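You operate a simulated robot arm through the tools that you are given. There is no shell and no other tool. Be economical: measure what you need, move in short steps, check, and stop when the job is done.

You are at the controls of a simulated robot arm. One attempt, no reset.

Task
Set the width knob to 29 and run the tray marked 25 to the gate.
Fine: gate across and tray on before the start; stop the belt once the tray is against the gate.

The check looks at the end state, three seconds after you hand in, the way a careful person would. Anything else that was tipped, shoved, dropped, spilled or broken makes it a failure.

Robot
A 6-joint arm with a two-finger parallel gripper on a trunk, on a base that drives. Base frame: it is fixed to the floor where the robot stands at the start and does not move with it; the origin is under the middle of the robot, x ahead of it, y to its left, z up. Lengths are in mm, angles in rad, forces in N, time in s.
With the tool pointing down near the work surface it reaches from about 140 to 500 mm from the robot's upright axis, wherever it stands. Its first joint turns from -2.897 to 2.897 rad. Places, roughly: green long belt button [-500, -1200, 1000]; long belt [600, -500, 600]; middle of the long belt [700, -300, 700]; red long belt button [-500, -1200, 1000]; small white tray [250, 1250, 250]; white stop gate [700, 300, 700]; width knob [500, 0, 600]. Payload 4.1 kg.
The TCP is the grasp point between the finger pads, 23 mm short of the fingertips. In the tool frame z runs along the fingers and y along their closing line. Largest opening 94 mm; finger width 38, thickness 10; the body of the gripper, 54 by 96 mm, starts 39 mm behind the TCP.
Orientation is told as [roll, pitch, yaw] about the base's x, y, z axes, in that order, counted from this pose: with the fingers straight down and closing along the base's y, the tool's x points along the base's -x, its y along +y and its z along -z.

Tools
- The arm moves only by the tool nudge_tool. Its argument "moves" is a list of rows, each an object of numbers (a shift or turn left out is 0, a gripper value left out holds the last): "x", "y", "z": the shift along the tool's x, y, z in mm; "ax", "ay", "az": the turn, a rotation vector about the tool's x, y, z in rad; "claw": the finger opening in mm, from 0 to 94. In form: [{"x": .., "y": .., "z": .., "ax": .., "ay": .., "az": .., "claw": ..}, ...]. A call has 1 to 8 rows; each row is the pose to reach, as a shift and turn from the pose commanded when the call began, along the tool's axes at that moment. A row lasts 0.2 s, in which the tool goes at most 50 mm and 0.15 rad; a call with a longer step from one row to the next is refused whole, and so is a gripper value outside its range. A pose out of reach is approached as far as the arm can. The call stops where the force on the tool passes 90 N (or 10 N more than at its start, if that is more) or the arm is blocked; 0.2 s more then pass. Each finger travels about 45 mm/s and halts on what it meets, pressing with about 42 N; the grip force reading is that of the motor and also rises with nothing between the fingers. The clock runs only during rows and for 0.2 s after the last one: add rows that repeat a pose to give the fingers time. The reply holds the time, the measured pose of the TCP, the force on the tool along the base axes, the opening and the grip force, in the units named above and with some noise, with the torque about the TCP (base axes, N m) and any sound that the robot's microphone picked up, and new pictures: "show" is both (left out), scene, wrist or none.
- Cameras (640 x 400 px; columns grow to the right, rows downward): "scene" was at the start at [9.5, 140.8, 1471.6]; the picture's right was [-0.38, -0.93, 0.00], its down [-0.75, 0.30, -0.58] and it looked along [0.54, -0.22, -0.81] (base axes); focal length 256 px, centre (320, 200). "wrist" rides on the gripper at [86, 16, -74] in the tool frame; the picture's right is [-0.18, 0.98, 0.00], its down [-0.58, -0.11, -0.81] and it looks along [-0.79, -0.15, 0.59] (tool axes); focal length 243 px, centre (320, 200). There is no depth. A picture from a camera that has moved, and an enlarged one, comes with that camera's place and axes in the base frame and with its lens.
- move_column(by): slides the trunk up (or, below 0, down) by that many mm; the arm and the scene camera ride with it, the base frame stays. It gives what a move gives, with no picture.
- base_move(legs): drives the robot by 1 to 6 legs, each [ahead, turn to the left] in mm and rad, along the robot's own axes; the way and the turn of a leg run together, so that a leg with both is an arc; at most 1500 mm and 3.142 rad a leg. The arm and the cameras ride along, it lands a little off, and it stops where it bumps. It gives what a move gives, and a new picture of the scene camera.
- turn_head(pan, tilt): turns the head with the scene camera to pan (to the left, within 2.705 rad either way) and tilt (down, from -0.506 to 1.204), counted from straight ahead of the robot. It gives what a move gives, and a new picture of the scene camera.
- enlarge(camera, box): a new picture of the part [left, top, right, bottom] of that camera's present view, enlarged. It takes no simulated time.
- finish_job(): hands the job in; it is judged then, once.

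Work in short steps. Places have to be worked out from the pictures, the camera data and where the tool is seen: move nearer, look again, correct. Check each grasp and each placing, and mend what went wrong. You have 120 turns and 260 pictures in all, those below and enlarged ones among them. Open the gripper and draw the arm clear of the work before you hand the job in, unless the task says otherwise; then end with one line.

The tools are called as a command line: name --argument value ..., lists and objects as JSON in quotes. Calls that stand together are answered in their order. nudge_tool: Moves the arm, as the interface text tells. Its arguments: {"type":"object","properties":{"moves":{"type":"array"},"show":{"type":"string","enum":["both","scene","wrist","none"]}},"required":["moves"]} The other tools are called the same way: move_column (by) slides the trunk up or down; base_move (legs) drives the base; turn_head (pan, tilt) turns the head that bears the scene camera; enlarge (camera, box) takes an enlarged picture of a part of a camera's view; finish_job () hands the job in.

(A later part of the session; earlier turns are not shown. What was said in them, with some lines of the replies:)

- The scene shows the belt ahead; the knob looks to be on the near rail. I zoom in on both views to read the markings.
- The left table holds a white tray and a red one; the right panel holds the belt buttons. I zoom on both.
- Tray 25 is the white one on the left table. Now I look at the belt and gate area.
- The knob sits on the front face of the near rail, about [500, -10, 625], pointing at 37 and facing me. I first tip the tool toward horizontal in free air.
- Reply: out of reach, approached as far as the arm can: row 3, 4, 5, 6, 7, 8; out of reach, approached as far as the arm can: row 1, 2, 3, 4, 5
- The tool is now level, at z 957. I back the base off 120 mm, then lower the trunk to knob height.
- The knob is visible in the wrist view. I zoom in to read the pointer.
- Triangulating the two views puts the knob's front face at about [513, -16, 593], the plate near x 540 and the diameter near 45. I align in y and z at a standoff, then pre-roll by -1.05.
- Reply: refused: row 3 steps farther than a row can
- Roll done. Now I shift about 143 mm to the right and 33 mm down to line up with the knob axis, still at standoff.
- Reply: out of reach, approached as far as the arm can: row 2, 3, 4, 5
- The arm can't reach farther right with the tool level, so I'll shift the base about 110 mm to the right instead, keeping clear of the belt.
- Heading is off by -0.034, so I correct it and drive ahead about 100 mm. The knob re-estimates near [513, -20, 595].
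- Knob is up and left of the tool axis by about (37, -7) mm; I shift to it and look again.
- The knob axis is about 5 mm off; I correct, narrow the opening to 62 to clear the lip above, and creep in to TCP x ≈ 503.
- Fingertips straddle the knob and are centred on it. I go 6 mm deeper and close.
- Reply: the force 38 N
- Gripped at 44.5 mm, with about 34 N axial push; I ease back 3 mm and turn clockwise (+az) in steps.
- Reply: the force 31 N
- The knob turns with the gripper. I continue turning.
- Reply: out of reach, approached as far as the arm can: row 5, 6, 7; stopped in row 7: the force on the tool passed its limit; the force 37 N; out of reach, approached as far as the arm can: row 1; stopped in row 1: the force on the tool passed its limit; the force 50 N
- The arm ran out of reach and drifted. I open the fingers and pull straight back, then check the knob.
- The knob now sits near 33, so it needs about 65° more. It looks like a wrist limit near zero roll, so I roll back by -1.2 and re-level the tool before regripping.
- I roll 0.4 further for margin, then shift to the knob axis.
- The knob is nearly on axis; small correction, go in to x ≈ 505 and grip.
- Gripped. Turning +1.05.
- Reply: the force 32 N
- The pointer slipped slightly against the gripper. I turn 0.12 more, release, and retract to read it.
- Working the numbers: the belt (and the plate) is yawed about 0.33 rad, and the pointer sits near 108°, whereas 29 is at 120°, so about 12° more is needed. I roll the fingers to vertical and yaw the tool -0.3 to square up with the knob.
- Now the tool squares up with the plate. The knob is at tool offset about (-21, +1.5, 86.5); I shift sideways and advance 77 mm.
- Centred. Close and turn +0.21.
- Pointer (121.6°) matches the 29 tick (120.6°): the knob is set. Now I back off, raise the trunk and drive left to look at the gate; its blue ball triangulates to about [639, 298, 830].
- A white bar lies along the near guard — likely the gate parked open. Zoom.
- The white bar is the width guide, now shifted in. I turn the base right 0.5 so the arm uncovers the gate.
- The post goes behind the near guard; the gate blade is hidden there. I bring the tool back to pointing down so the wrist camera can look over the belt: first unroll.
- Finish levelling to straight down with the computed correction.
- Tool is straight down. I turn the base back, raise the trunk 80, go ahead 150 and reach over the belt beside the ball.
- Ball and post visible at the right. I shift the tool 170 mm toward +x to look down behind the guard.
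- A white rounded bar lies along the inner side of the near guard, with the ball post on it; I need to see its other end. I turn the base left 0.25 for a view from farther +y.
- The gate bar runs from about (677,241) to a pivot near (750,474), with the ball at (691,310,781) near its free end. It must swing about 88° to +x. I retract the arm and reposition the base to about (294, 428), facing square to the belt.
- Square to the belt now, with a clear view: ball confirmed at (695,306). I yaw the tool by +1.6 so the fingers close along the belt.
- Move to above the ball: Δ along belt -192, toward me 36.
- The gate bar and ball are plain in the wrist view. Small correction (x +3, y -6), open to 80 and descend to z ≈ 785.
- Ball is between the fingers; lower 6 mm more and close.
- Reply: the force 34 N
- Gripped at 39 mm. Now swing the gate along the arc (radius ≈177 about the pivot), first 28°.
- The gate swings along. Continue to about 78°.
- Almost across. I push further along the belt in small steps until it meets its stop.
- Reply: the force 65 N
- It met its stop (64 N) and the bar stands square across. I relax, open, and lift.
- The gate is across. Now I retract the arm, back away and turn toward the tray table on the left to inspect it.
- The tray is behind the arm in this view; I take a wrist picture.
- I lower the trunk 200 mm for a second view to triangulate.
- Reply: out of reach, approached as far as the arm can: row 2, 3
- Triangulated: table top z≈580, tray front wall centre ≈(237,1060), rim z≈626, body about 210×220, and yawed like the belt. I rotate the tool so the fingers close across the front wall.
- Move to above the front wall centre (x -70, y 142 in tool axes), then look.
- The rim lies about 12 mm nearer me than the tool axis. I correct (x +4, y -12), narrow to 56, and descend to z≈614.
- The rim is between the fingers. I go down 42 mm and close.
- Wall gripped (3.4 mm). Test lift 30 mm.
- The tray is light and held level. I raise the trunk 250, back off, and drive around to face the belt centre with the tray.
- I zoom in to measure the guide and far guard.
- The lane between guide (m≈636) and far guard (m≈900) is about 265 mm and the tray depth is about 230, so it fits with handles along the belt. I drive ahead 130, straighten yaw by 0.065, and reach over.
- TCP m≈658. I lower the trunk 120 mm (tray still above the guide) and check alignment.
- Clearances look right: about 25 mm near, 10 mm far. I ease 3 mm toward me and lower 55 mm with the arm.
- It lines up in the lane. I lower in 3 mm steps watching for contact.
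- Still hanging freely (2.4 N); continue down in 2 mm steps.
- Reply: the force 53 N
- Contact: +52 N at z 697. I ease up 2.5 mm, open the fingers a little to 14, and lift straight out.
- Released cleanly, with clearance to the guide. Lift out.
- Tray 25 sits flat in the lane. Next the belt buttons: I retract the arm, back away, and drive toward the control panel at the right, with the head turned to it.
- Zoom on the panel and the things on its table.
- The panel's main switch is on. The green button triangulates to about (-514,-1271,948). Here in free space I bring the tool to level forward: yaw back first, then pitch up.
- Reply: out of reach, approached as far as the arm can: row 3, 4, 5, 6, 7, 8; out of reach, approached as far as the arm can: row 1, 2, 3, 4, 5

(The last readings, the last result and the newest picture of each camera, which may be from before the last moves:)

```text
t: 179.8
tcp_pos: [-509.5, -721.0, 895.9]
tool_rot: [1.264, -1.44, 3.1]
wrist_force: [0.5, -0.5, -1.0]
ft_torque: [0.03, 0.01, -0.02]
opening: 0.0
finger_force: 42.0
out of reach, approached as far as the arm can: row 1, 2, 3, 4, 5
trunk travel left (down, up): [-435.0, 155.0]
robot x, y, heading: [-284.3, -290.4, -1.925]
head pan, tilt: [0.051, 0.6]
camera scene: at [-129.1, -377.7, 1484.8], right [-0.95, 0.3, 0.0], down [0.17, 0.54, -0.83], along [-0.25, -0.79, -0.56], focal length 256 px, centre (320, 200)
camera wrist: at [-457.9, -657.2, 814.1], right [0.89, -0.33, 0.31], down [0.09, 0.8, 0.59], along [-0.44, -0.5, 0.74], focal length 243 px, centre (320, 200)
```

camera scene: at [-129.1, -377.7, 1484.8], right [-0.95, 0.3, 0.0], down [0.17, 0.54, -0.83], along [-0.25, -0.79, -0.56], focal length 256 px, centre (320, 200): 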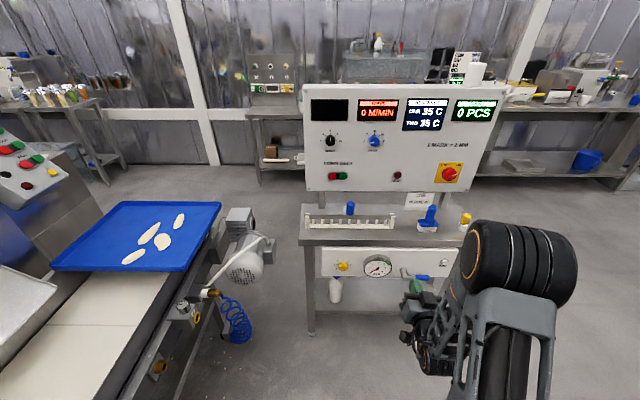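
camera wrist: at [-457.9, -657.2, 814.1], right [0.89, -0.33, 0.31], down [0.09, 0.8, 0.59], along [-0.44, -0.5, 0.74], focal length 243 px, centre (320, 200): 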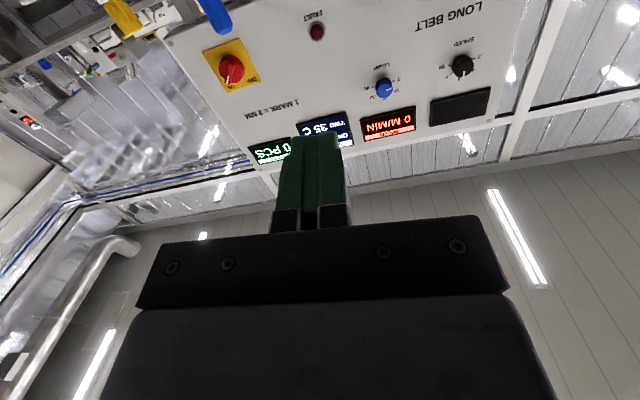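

The tool is level, pointing at the panel. I raise the trunk 55 mm, roll so the camera sits to the side, and look.

move_column --by 55

nudge_tool --moves '[{"az": -0.15}, {"az": -0.3}, {"az": -0.45}, {"az": -0.6}, {"az": -0.75}, {"az": -0.9}, {"az": -1.05}, {"az": -1.2}]' --show "none"

nudge_tool --moves '[{"az": -0.12}, {"az": -0.25}, {"az": -0.25}]' --show "both"

```text
t: 180.8
tcp_pos: [-510.3, -721.3, 949.5]
tool_rot: [1.257, -1.44, 3.108]
wrist_force: [-0.2, 0.2, 0.6]
ft_torque: [0.04, 0.02, 0.0]
opening: 0.1
finger_force: 41.4
trunk travel left (down, up): [-490.0, 100.0]
robot x, y, heading: [-279.0, -294.0, -1.929]
head pan, tilt: [0.051, 0.6]
```

```text
t: 182.6
tcp_pos: [-510.2, -719.9, 951.0]
tool_rot: [1.259, -1.437, 3.107]
wrist_force: [0.0, -0.9, -0.1]
ft_torque: [-0.03, -0.01, -0.02]
opening: 0.2
finger_force: 41.9
out of reach, approached as far as the arm can: row 1, 2, 3, 4, 5, 6, 7, 8
trunk travel left (down, up): [-490.0, 100.0]
robot x, y, heading: [-280.0, -290.5, -1.926]
head pan, tilt: [0.051, 0.6]
```

```text
t: 183.4
tcp_pos: [-510.7, -720.8, 950.1]
tool_rot: [1.256, -1.438, 3.107]
wrist_force: [0.1, -0.5, -0.7]
ft_torque: [0.03, 0.01, 0.01]
opening: 0.1
finger_force: 42.4
out of reach, approached as far as the arm can: row 1, 2, 3
trunk travel left (down, up): [-490.0, 100.0]
robot x, y, heading: [-280.1, -293.9, -1.922]
head pan, tilt: [0.051, 0.6]
camera scene: at [-129.1, -377.9, 1539.8], right [-0.95, 0.3, 0.0], down [0.17, 0.54, -0.83], along [-0.25, -0.79, -0.56], focal length 256 px, centre (320, 200)
camera wrist: at [-457.9, -657.2, 869.2], right [0.89, -0.33, 0.31], down [0.09, 0.8, 0.6], along [-0.44, -0.5, 0.74], focal length 243 px, centre (320, 200)
```

scene: 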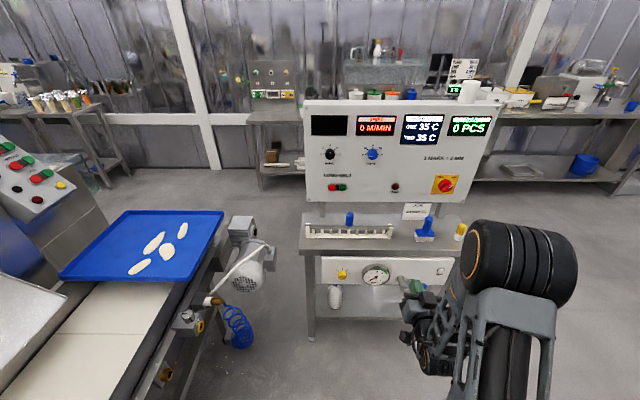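
wrist: 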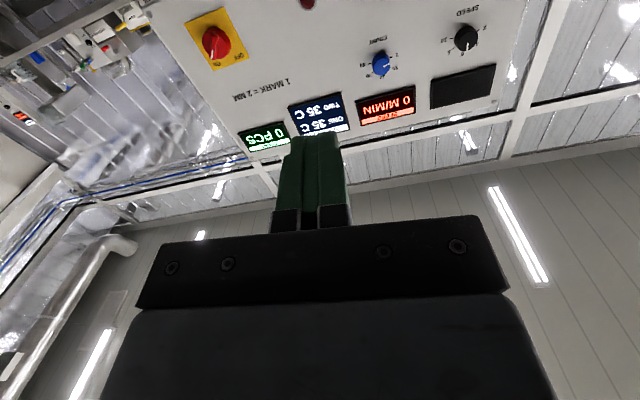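

The roll limit is the other way in this posture; I roll the opposite way.

nudge_tool --moves '[{"az": 0.15}, {"az": 0.3}, {"az": 0.45}, {"az": 0.6}, {"az": 0.75}, {"az": 0.9}, {"az": 1.05}, {"az": 1.2}]' --show "none"

nudge_tool --moves '[{"az": 0.12}, {"az": 0.25}, {"az": 0.37}, {"az": 0.37}]' --show "wrist"

```text
t: 185.2
tcp_pos: [-509.5, -720.8, 950.8]
tool_rot: [1.529, -0.24, 2.806]
wrist_force: [1.3, -0.1, 0.1]
ft_torque: [0.0, 0.01, 0.01]
opening: 0.0
finger_force: 42.2
trunk travel left (down, up): [-490.0, 100.0]
robot x, y, heading: [-280.4, -292.7, -1.925]
head pan, tilt: [0.051, 0.6]
```

```text
t: 186.2
tcp_pos: [-511.8, -721.6, 949.3]
tool_rot: [1.53, 0.128, 2.79]
wrist_force: [-0.6, -0.1, -0.5]
ft_torque: [-0.01, -0.01, 0.02]
opening: 0.4
finger_force: 42.0
trunk travel left (down, up): [-490.0, 100.0]
robot x, y, heading: [-282.4, -295.3, -1.924]
head pan, tilt: [0.051, 0.6]
camera wrist: at [-407.0, -680.6, 979.3], right [-0.3, 0.07, 0.95], down [-0.25, 0.96, -0.15], along [-0.92, -0.29, -0.27], focal length 243 px, centre (320, 200)
```

wrist: 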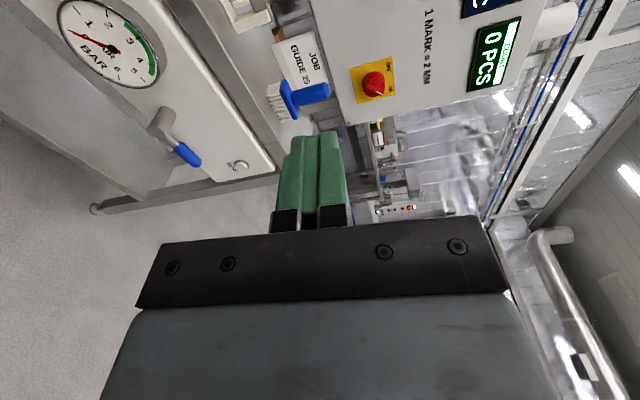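

Roll works. Now I shift the base left and closer to line up with the green button, stopping about 200 mm short.

base_move --legs '[[0, 0.67], [280, 0], [0, -0.65]]'

nudge_tool --moves '[{}]' --show "wrist"

enlarge --camera "scene" --box '[240, 130, 480, 330]'

```text
t: 191.7
tcp_pos: [-410.5, -994.2, 951.9]
tool_rot: [1.53, 0.126, 2.817]
wrist_force: [0.7, -0.1, 0.2]
ft_torque: [-0.01, 0.02, 0.0]
opening: 0.3
finger_force: 42.0
trunk travel left (down, up): [-490.0, 100.0]
robot x, y, heading: [-189.6, -564.6, -1.897]
head pan, tilt: [0.051, 0.6]
camera scene: at [-36.0, -640.4, 1539.8], right [-0.96, 0.27, 0.0], down [0.15, 0.54, -0.83], along [-0.23, -0.79, -0.56], focal length 256 px, centre (320, 200)
```

scene: 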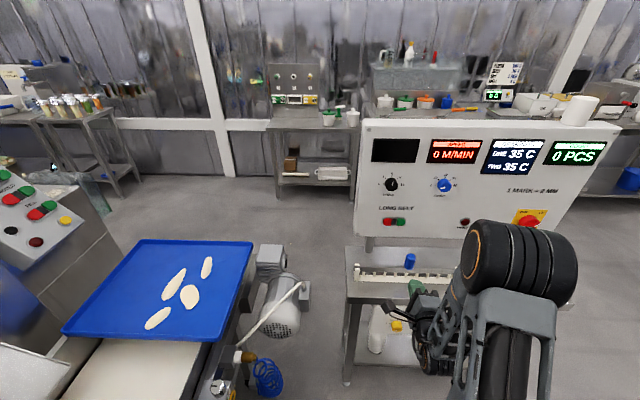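

```text
t: 192.1
tcp_pos: [-409.7, -993.4, 950.0]
tool_rot: [1.529, 0.125, 2.818]
wrist_force: [-0.5, -0.4, -0.3]
ft_torque: [-0.02, -0.01, 0.04]
opening: 0.1
finger_force: 42.2
trunk travel left (down, up): [-490.0, 100.0]
robot x, y, heading: [-191.0, -561.1, -1.902]
head pan, tilt: [0.051, 0.6]
camera wrist: at [-305.7, -950.3, 979.2], right [-0.3, 0.06, 0.95], down [-0.28, 0.95, -0.15], along [-0.91, -0.31, -0.27], focal length 243 px, centre (320, 200)
```

wrist: 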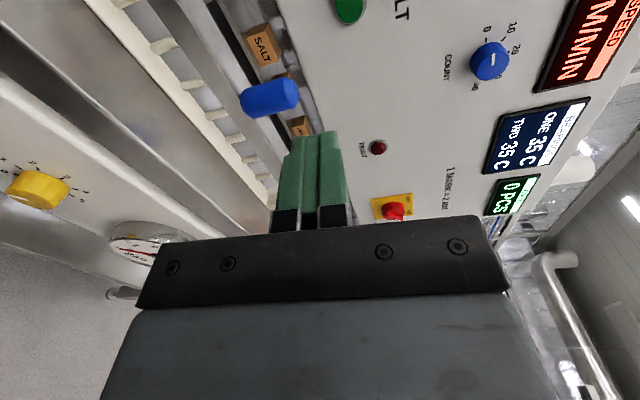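

```text
2.00 times, centred on (360, 230) of scene
camera zoom: at [-35.8, -640.5, 1539.8], right [-0.96, 0.27, 0.0], down [0.15, 0.54, -0.83], along [-0.23, -0.79, -0.56], focal length 513 px, centre (240, 140)
```

zoom: 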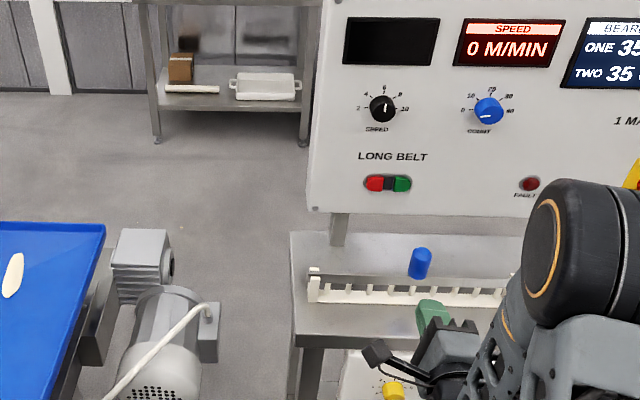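

Triangulated: green at (-505,-1237,970), red about (-460,-1250,970). The blue cap on the table tops out near z 890, below the hand's path. I raise 20 and advance 180.

move_column --by 20

base_move --legs '[[170, 0]]'

nudge_tool --moves '[{}]' --show "wrist"

enlarge --camera "scene" --box '[280, 130, 480, 330]'

```text
t: 192.8
tcp_pos: [-409.9, -994.1, 970.2]
tool_rot: [1.527, 0.126, 2.817]
wrist_force: [-0.1, -0.5, -0.3]
ft_torque: [0.05, -0.01, -0.03]
opening: 0.0
finger_force: 42.0
trunk travel left (down, up): [-510.0, 80.0]
robot x, y, heading: [-189.5, -557.6, -1.897]
head pan, tilt: [0.051, 0.6]
```

```text
t: 194.3
tcp_pos: [-466.0, -1155.8, 969.2]
tool_rot: [1.527, 0.127, 2.816]
wrist_force: [-0.2, 0.6, 0.1]
ft_torque: [0.01, -0.01, -0.04]
opening: 0.0
finger_force: 42.3
trunk travel left (down, up): [-510.0, 80.0]
robot x, y, heading: [-246.7, -722.2, -1.898]
head pan, tilt: [0.051, 0.6]
camera scene: at [-91.7, -803.7, 1559.8], right [-0.96, 0.28, 0.0], down [0.16, 0.54, -0.82], along [-0.23, -0.79, -0.57], focal length 256 px, centre (320, 200)
```

scene: 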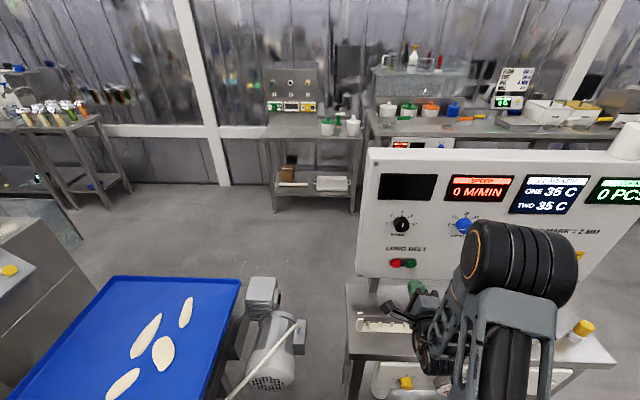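

```text
t: 194.7
tcp_pos: [-464.7, -1155.4, 969.7]
tool_rot: [1.529, 0.126, 2.815]
wrist_force: [-0.1, -0.8, 0.3]
ft_torque: [-0.02, -0.01, 0.02]
opening: 0.0
finger_force: 41.8
trunk travel left (down, up): [-510.0, 80.0]
robot x, y, heading: [-242.8, -723.3, -1.901]
head pan, tilt: [0.051, 0.6]
camera wrist: at [-362.0, -1112.6, 999.3], right [-0.3, 0.06, 0.95], down [-0.28, 0.95, -0.15], along [-0.91, -0.31, -0.27], focal length 243 px, centre (320, 200)
```

wrist: 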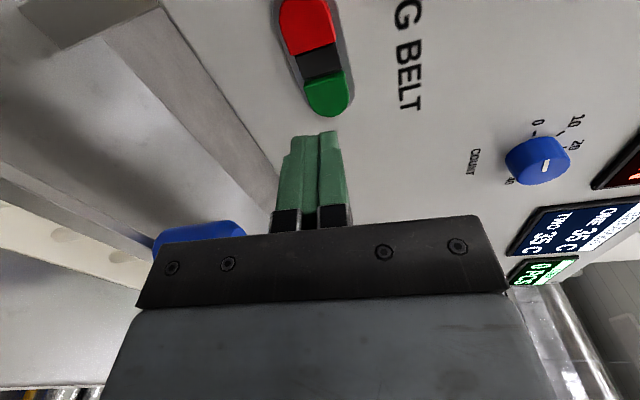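

```text
2.00 times, centred on (380, 230) of scene
camera zoom: at [-91.5, -803.3, 1559.8], right [-0.96, 0.28, 0.0], down [0.16, 0.54, -0.83], along [-0.23, -0.79, -0.56], focal length 513 px, centre (200, 140)
```

zoom: 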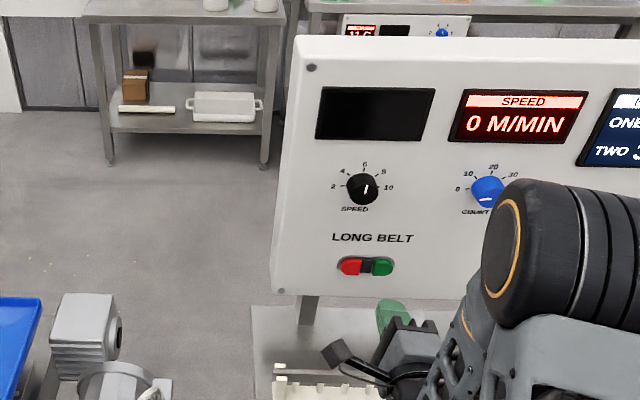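

Green sits at (-500,-1239,969.5), red about 41 mm left of it. I shift right 12 mm (toward green's outer side) and advance 48 mm.

nudge_tool --moves '[{"x": -12, "y": 3}, {"x": -12, "y": 3, "z": 18}, {"x": -12, "y": 3, "z": 36}, {"x": -12, "y": 3, "z": 48}, {"x": -12, "y": 3, "z": 48}]' --show "wrist"

```text
t: 195.9
tcp_pos: [-493.1, -1196.7, 968.3]
tool_rot: [1.529, 0.125, 2.816]
wrist_force: [-0.7, 0.0, -0.6]
ft_torque: [0.01, -0.03, 0.01]
opening: 0.0
finger_force: 42.2
trunk travel left (down, up): [-510.0, 80.0]
robot x, y, heading: [-247.6, -723.8, -1.899]
head pan, tilt: [0.051, 0.6]
camera wrist: at [-389.8, -1154.1, 998.4], right [-0.3, 0.06, 0.95], down [-0.28, 0.95, -0.15], along [-0.91, -0.31, -0.27], focal length 243 px, centre (320, 200)
```

wrist: 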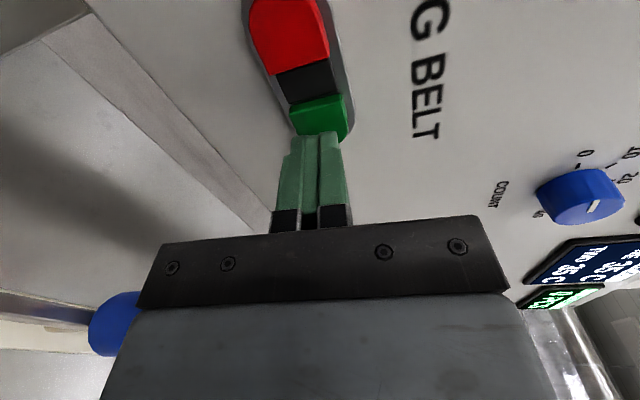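

Tip is right on green's outer half. Before pressing, I turn the head to watch the tray and gate.

turn_head --pan 2.5 --tilt 0.45

```text
t: 198.1
tcp_pos: [-494.3, -1197.0, 968.9]
tool_rot: [1.528, 0.127, 2.815]
wrist_force: [-0.4, -0.7, -0.2]
ft_torque: [0.03, -0.03, -0.03]
opening: 0.0
finger_force: 42.5
trunk travel left (down, up): [-510.0, 80.0]
robot x, y, heading: [-246.3, -724.7, -1.902]
head pan, tilt: [2.499, 0.45]
camera scene: at [8.8, -666.7, 1573.4], right [0.56, -0.83, 0.0], down [-0.36, -0.24, -0.9], along [0.74, 0.51, -0.44], focal length 256 px, centre (320, 200)
```

scene: 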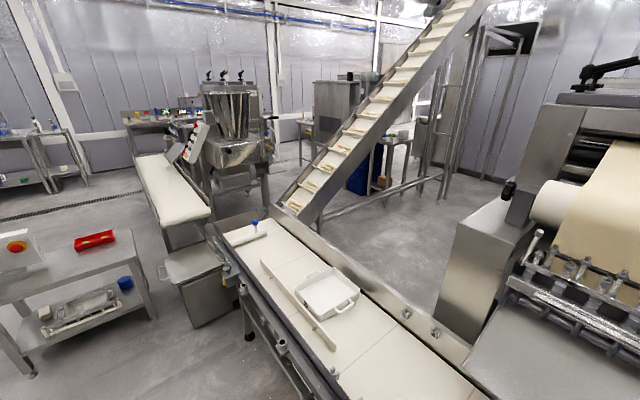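

Perfect view of the tray and gate. Press green in 4 mm steps.

nudge_tool --moves '[{"z": 4}, {"z": 8}, {"z": 12}, {"z": 15}]' --show "both"

```text
t: 199.1
tcp_pos: [-498.2, -1211.4, 969.8]
tool_rot: [1.529, 0.125, 2.817]
wrist_force: [2.3, 3.7, 1.6]
ft_torque: [-0.13, 0.01, 0.08]
opening: 0.0
finger_force: 42.2
trunk travel left (down, up): [-510.0, 80.0]
robot x, y, heading: [-242.4, -724.9, -1.908]
head pan, tilt: [2.499, 0.45]
heard: click
camera scene: at [9.1, -666.0, 1573.3], right [0.56, -0.83, 0.0], down [-0.36, -0.25, -0.9], along [0.74, 0.51, -0.44], focal length 256 px, centre (320, 200)
camera wrist: at [-394.8, -1167.7, 998.6], right [-0.3, 0.06, 0.95], down [-0.28, 0.95, -0.15], along [-0.91, -0.31, -0.27], focal length 243 px, centre (320, 200)
```

scene: 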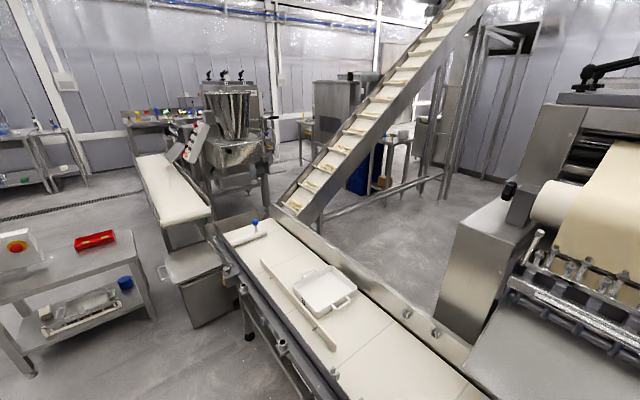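
wrist: 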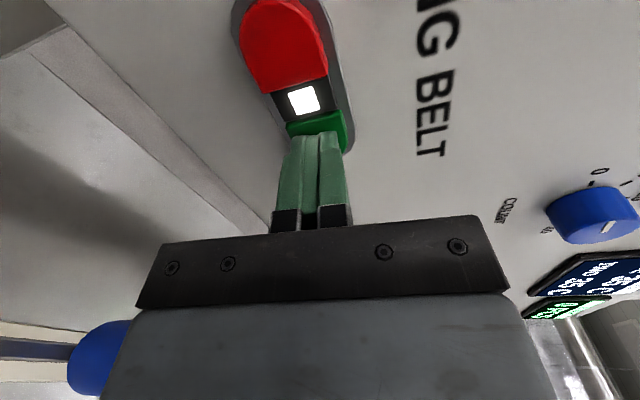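

Click, lamp lit, and the tray is moving toward the gate. I back off and shift 46 mm to the red button.

nudge_tool --moves '[{"z": -18}, {"z": -18, "x": 24}, {"z": -18, "x": 47, "y": -3}]' --show "both"

```text
t: 199.9
tcp_pos: [-484.0, -1188.9, 972.9]
tool_rot: [1.528, 0.126, 2.822]
wrist_force: [-0.1, -0.3, 0.6]
ft_torque: [-0.01, 0.03, -0.01]
opening: 0.0
finger_force: 41.6
out of reach, approached as far as the arm can: row 2, 3
trunk travel left (down, up): [-510.0, 80.0]
robot x, y, heading: [-245.6, -720.4, -1.904]
head pan, tilt: [2.499, 0.45]
camera scene: at [8.8, -666.9, 1573.4], right [0.56, -0.83, 0.0], down [-0.36, -0.25, -0.9], along [0.74, 0.51, -0.44], focal length 256 px, centre (320, 200)
camera wrist: at [-380.1, -1146.9, 1002.4], right [-0.3, 0.06, 0.95], down [-0.28, 0.95, -0.15], along [-0.91, -0.32, -0.27], focal length 243 px, centre (320, 200)
```

scene: 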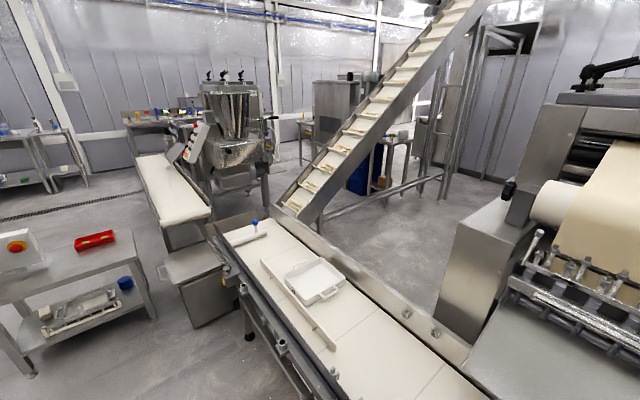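
wrist: 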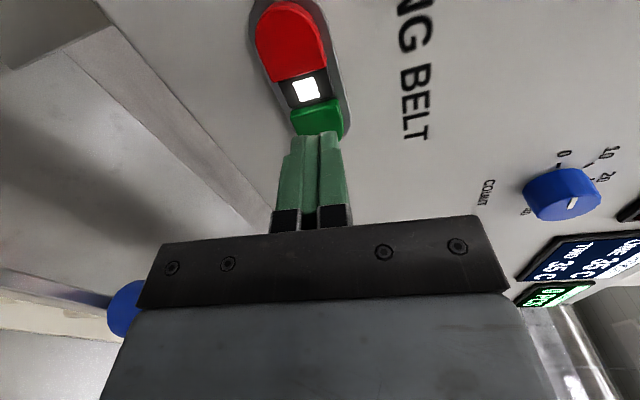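

Arm can't shift further left, so I back 12 mm and turn the base left 0.085 rad to bring the tip in front of red.

nudge_tool --moves '[{"z": -12}]' --show "none"

base_move --legs '[[0, 0.085]]'

nudge_tool --moves '[{}]' --show "both"

```text
t: 200.3
tcp_pos: [-479.5, -1181.4, 974.7]
tool_rot: [1.528, 0.123, 2.817]
wrist_force: [0.0, -0.6, -0.7]
ft_torque: [0.03, 0.01, 0.0]
opening: 0.1
finger_force: 42.4
trunk travel left (down, up): [-510.0, 80.0]
robot x, y, heading: [-246.3, -723.0, -1.897]
head pan, tilt: [2.499, 0.45]
```

```text
t: 201.2
tcp_pos: [-438.9, -1199.6, 973.9]
tool_rot: [1.528, 0.127, 2.905]
wrist_force: [0.2, 0.0, -1.1]
ft_torque: [-0.02, -0.02, -0.04]
opening: 0.2
finger_force: 41.7
trunk travel left (down, up): [-510.0, 80.0]
robot x, y, heading: [-248.0, -728.5, -1.815]
head pan, tilt: [2.499, 0.45]
camera scene: at [3.3, -645.0, 1573.3], right [0.63, -0.77, 0.0], down [-0.34, -0.28, -0.9], along [0.7, 0.57, -0.44], focal length 256 px, centre (320, 200)
```

scene: 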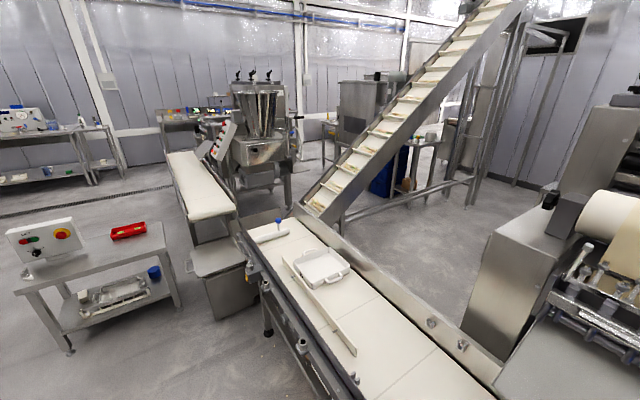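

```text
t: 201.6
tcp_pos: [-438.7, -1199.1, 974.3]
tool_rot: [1.53, 0.126, 2.904]
wrist_force: [-0.4, -0.3, -0.4]
ft_torque: [0.0, 0.03, -0.01]
opening: 0.1
finger_force: 41.5
trunk travel left (down, up): [-510.0, 80.0]
robot x, y, heading: [-245.8, -722.5, -1.815]
head pan, tilt: [2.499, 0.45]
camera scene: at [3.1, -645.0, 1573.4], right [0.63, -0.77, 0.0], down [-0.34, -0.28, -0.9], along [0.7, 0.57, -0.44], focal length 256 px, centre (320, 200)
camera wrist: at [-340.1, -1147.2, 1003.4], right [-0.31, 0.03, 0.95], down [-0.36, 0.92, -0.15], along [-0.88, -0.39, -0.27], focal length 243 px, centre (320, 200)
```

scene: 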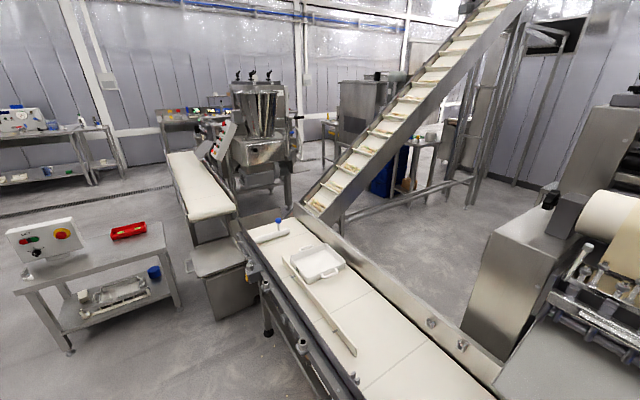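
wrist: 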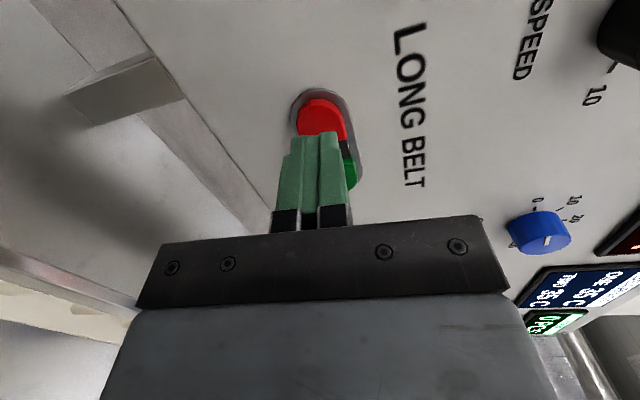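

Tip lines up with red, slightly to its outer side. I creep closer (15 mm, 3 down) while the tray travels on.

nudge_tool --moves '[{"z": 8, "y": -3}, {"z": 15, "y": -3}, {"z": 15, "y": -3}]' --show "both"

enlarge --camera "scene" --box '[230, 200, 370, 300]'

```text
t: 202.4
tcp_pos: [-443.6, -1213.0, 967.4]
tool_rot: [1.53, 0.128, 2.909]
wrist_force: [-1.2, -0.9, 0.3]
ft_torque: [0.01, 0.01, 0.03]
opening: 0.1
finger_force: 42.4
trunk travel left (down, up): [-510.0, 80.0]
robot x, y, heading: [-245.4, -720.8, -1.81]
head pan, tilt: [2.499, 0.45]
camera scene: at [3.1, -645.0, 1573.4], right [0.63, -0.77, 0.0], down [-0.34, -0.28, -0.9], along [0.7, 0.57, -0.44], focal length 256 px, centre (320, 200)
camera wrist: at [-344.6, -1160.4, 998.3], right [-0.31, 0.03, 0.95], down [-0.37, 0.92, -0.15], along [-0.88, -0.39, -0.27], focal length 243 px, centre (320, 200)
```

scene: 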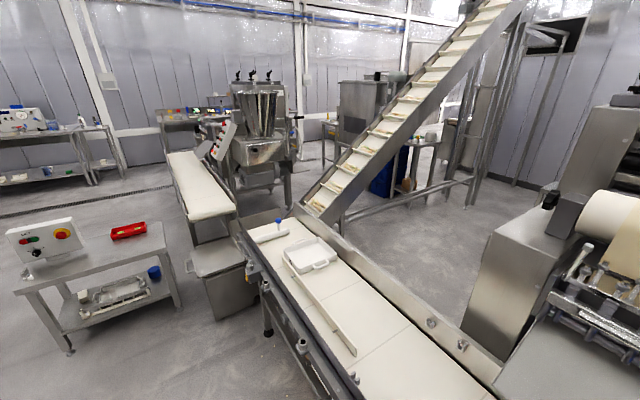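
wrist: 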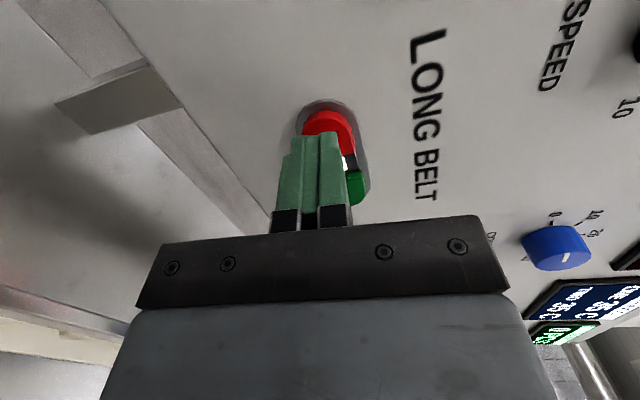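

```text
4.00 times, centred on (300, 250) of scene
camera zoom: at [3.1, -645.0, 1573.4], right [0.63, -0.77, 0.0], down [-0.34, -0.28, -0.9], along [0.7, 0.57, -0.44], focal length 1026 px, centre (400, 0)
```

zoom: 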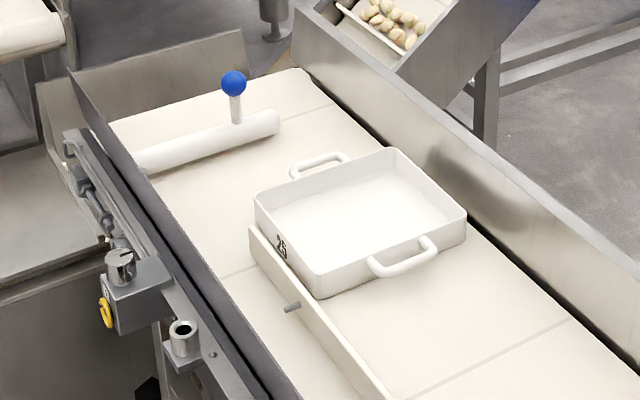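

The tray is close to the gate. Wait briefly and look again.

nudge_tool --moves '[{}, {}]' --show "none"

enlarge --camera "scene" --box '[230, 200, 370, 300]'

```text
t: 203.0
tcp_pos: [-442.9, -1211.6, 969.4]
tool_rot: [1.529, 0.125, 2.909]
wrist_force: [0.0, 0.6, -0.1]
ft_torque: [-0.01, 0.04, -0.03]
opening: 0.1
finger_force: 41.8
trunk travel left (down, up): [-510.0, 80.0]
robot x, y, heading: [-243.8, -723.1, -1.819]
head pan, tilt: [2.499, 0.45]
```

```text
4.00 times, centred on (300, 250) of scene
camera zoom: at [3.1, -645.0, 1573.4], right [0.63, -0.77, 0.0], down [-0.34, -0.28, -0.9], along [0.7, 0.57, -0.44], focal length 1026 px, centre (400, 0)
```

zoom: 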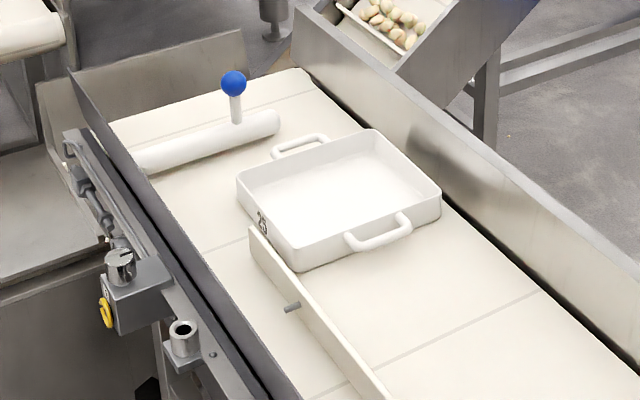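

About 30 px remain; wait 0.6 s more.

nudge_tool --moves '[{}, {}, {}]' --show "none"

enlarge --camera "scene" --box '[230, 200, 370, 300]'

```text
t: 203.8
tcp_pos: [-444.1, -1212.3, 969.4]
tool_rot: [1.53, 0.126, 2.908]
wrist_force: [-0.2, 1.8, 0.2]
ft_torque: [0.02, 0.01, 0.01]
opening: 0.0
finger_force: 42.5
trunk travel left (down, up): [-510.0, 80.0]
robot x, y, heading: [-242.9, -723.0, -1.813]
head pan, tilt: [2.499, 0.45]
```

```text
4.00 times, centred on (300, 250) of scene
camera zoom: at [3.1, -645.0, 1573.4], right [0.63, -0.77, 0.0], down [-0.34, -0.28, -0.9], along [0.7, 0.57, -0.44], focal length 1026 px, centre (400, 0)
```

zoom: 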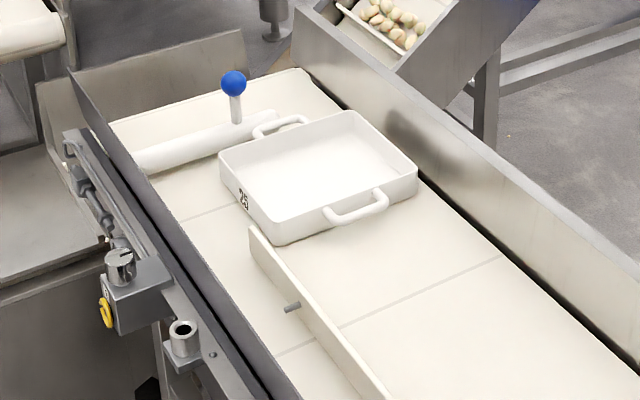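

The handle has reached the gate bar; check whether the tray still moves.

nudge_tool --moves '[{"z": 4}]' --show "none"

enlarge --camera "scene" --box '[230, 200, 370, 300]'

```text
t: 204.2
tcp_pos: [-445.0, -1215.1, 968.4]
tool_rot: [1.528, 0.127, 2.909]
wrist_force: [0.5, -0.5, 0.4]
ft_torque: [0.02, -0.01, 0.0]
opening: 0.4
finger_force: 42.0
trunk travel left (down, up): [-510.0, 80.0]
robot x, y, heading: [-252.0, -719.1, -1.814]
head pan, tilt: [2.499, 0.45]
```

```text
4.00 times, centred on (300, 250) of scene
camera zoom: at [3.1, -645.0, 1573.4], right [0.63, -0.77, 0.0], down [-0.34, -0.28, -0.9], along [0.7, 0.57, -0.44], focal length 1026 px, centre (400, 0)
```

zoom: 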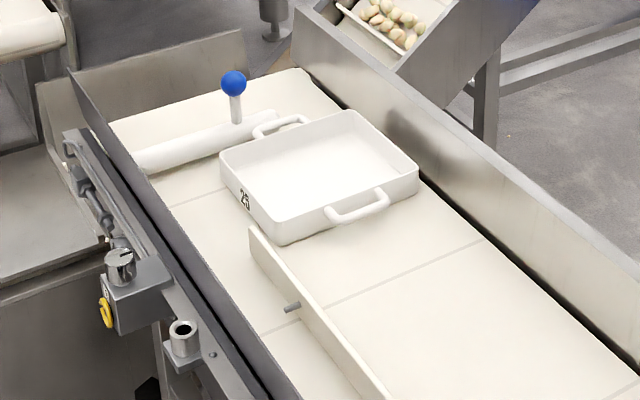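

The belt lines moved on but the tray did not: it is against the gate. Press red now.

nudge_tool --moves '[{"z": 6}, {"z": 11}, {"z": 15}]' --show "both"

```text
t: 205.0
tcp_pos: [-449.4, -1226.0, 969.7]
tool_rot: [1.528, 0.125, 2.912]
wrist_force: [12.8, 20.9, 0.1]
ft_torque: [-0.11, 0.06, -0.25]
opening: 0.0
finger_force: 41.6
out of reach, approached as far as the arm can: row 1, 2, 3
trunk travel left (down, up): [-510.0, 80.0]
robot x, y, heading: [-248.1, -721.9, -1.815]
head pan, tilt: [2.499, 0.45]
heard: click
camera scene: at [4.9, -641.6, 1572.9], right [0.63, -0.77, 0.0], down [-0.34, -0.28, -0.9], along [0.7, 0.57, -0.44], focal length 256 px, centre (320, 200)
camera wrist: at [-350.4, -1173.7, 998.9], right [-0.31, 0.03, 0.95], down [-0.37, 0.92, -0.15], along [-0.88, -0.4, -0.27], focal length 243 px, centre (320, 200)
```

scene: 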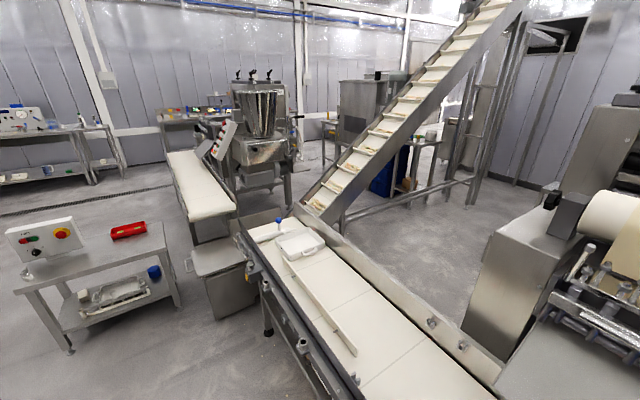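
wrist: 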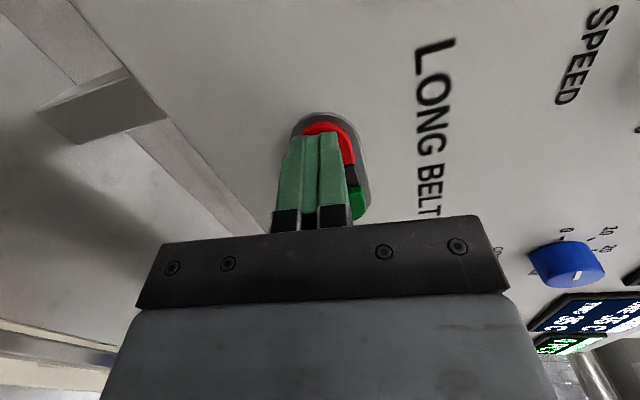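

Click heard and the lamp is out. I back the tool off, then check that the belt has stopped and the tray is at the gate.

nudge_tool --moves '[{"z": -10}, {"z": -25}, {"z": -40}, {"z": -60}]' --show "none"

enlarge --camera "scene" --box '[230, 200, 370, 300]'

base_move --legs '[[-300, 0]]'

enlarge --camera "scene" --box '[200, 180, 400, 320]'

turn_head --pan 0.0 --tilt 0.55

```text
t: 206.0
tcp_pos: [-437.3, -1170.5, 973.1]
tool_rot: [1.528, 0.125, 2.903]
wrist_force: [0.1, 0.3, 0.7]
ft_torque: [-0.03, 0.01, 0.01]
opening: 0.0
finger_force: 41.7
trunk travel left (down, up): [-510.0, 80.0]
robot x, y, heading: [-248.6, -725.3, -1.812]
head pan, tilt: [2.499, 0.45]
```

```text
4.00 times, centred on (300, 250) of scene
camera zoom: at [3.0, -645.0, 1573.4], right [0.63, -0.77, 0.0], down [-0.34, -0.28, -0.9], along [0.7, 0.57, -0.44], focal length 1026 px, centre (400, 0)
```

zoom: 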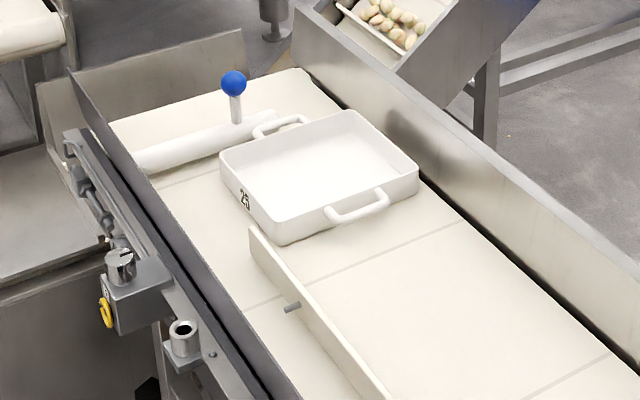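

```text
t: 208.0
tcp_pos: [-367.8, -885.6, 972.7]
tool_rot: [1.529, 0.126, 2.899]
wrist_force: [0.8, -0.1, 0.4]
ft_torque: [0.04, -0.03, 0.02]
opening: 0.0
finger_force: 41.9
trunk travel left (down, up): [-510.0, 80.0]
robot x, y, heading: [-175.9, -437.6, -1.821]
head pan, tilt: [2.499, 0.45]
camera scene: at [75.3, -361.3, 1573.4], right [0.63, -0.78, 0.0], down [-0.34, -0.27, -0.9], along [0.7, 0.57, -0.44], focal length 256 px, centre (320, 200)
```

scene: 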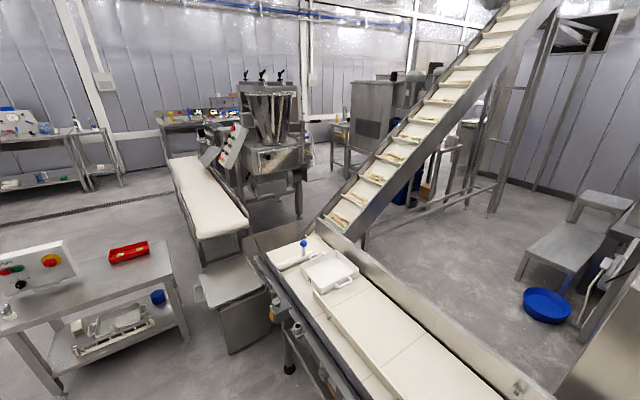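

```text
2.86 times, centred on (300, 250) of scene
camera zoom: at [75.3, -361.3, 1573.4], right [0.63, -0.78, 0.0], down [-0.34, -0.27, -0.9], along [0.7, 0.57, -0.44], focal length 733 px, centre (377, 57)
```

zoom: 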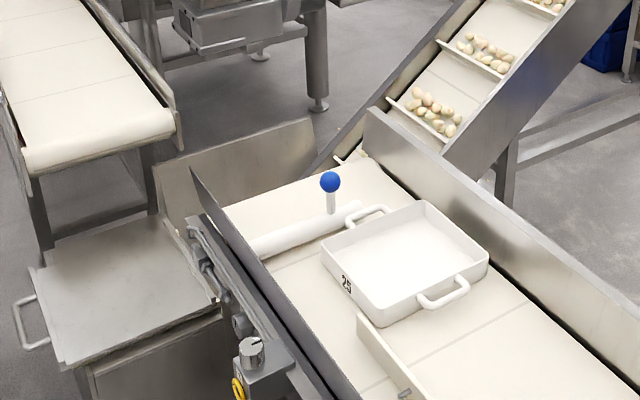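

```text
t: 210.3
tcp_pos: [-366.9, -884.2, 971.9]
tool_rot: [1.529, 0.126, 2.897]
wrist_force: [0.2, -0.2, 0.4]
ft_torque: [0.0, -0.02, 0.0]
opening: 0.0
finger_force: 41.7
trunk travel left (down, up): [-510.0, 80.0]
robot x, y, heading: [-173.5, -437.4, -1.823]
head pan, tilt: [0.0, 0.55]
camera scene: at [-18.4, -506.2, 1564.3], right [-0.97, 0.25, 0.0], down [0.13, 0.51, -0.85], along [-0.21, -0.83, -0.52], focal length 256 px, centre (320, 200)
```

scene: 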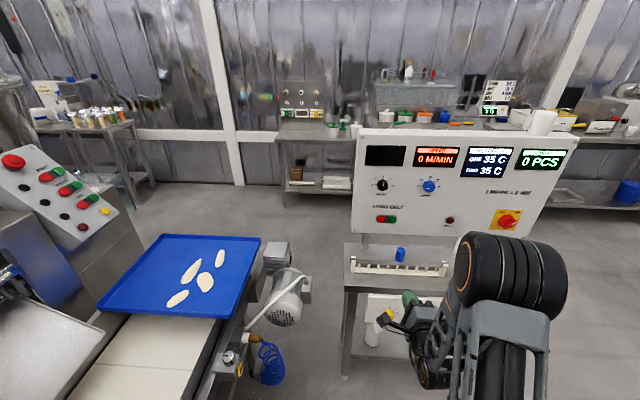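

The speed display reads 0, and the tray rests at the gate and has not moved since. I open the gripper, clear of everything.

nudge_tool --moves '[{"claw": 60}, {"claw": 60}, {"claw": 60}, {"claw": 60}]' --show "none"

finish_job

```text
t: 211.3
tcp_pos: [-368.8, -885.5, 973.2]
tool_rot: [1.528, 0.126, 2.896]
wrist_force: [-0.2, 0.6, 0.5]
ft_torque: [0.02, 0.03, 0.0]
opening: 59.9
finger_force: 0.0
trunk travel left (down, up): [-510.0, 80.0]
robot x, y, heading: [-173.5, -437.1, -1.824]
head pan, tilt: [0.0, 0.55]
```

```text
The job is handed in.
```

I set the width knob to 29, swung the gate across, ran tray 25 up against it, then stopped the belt and handed the job in; a sign at the panel reads "JOB GUIDE 25", but I kept 29 as you asked.
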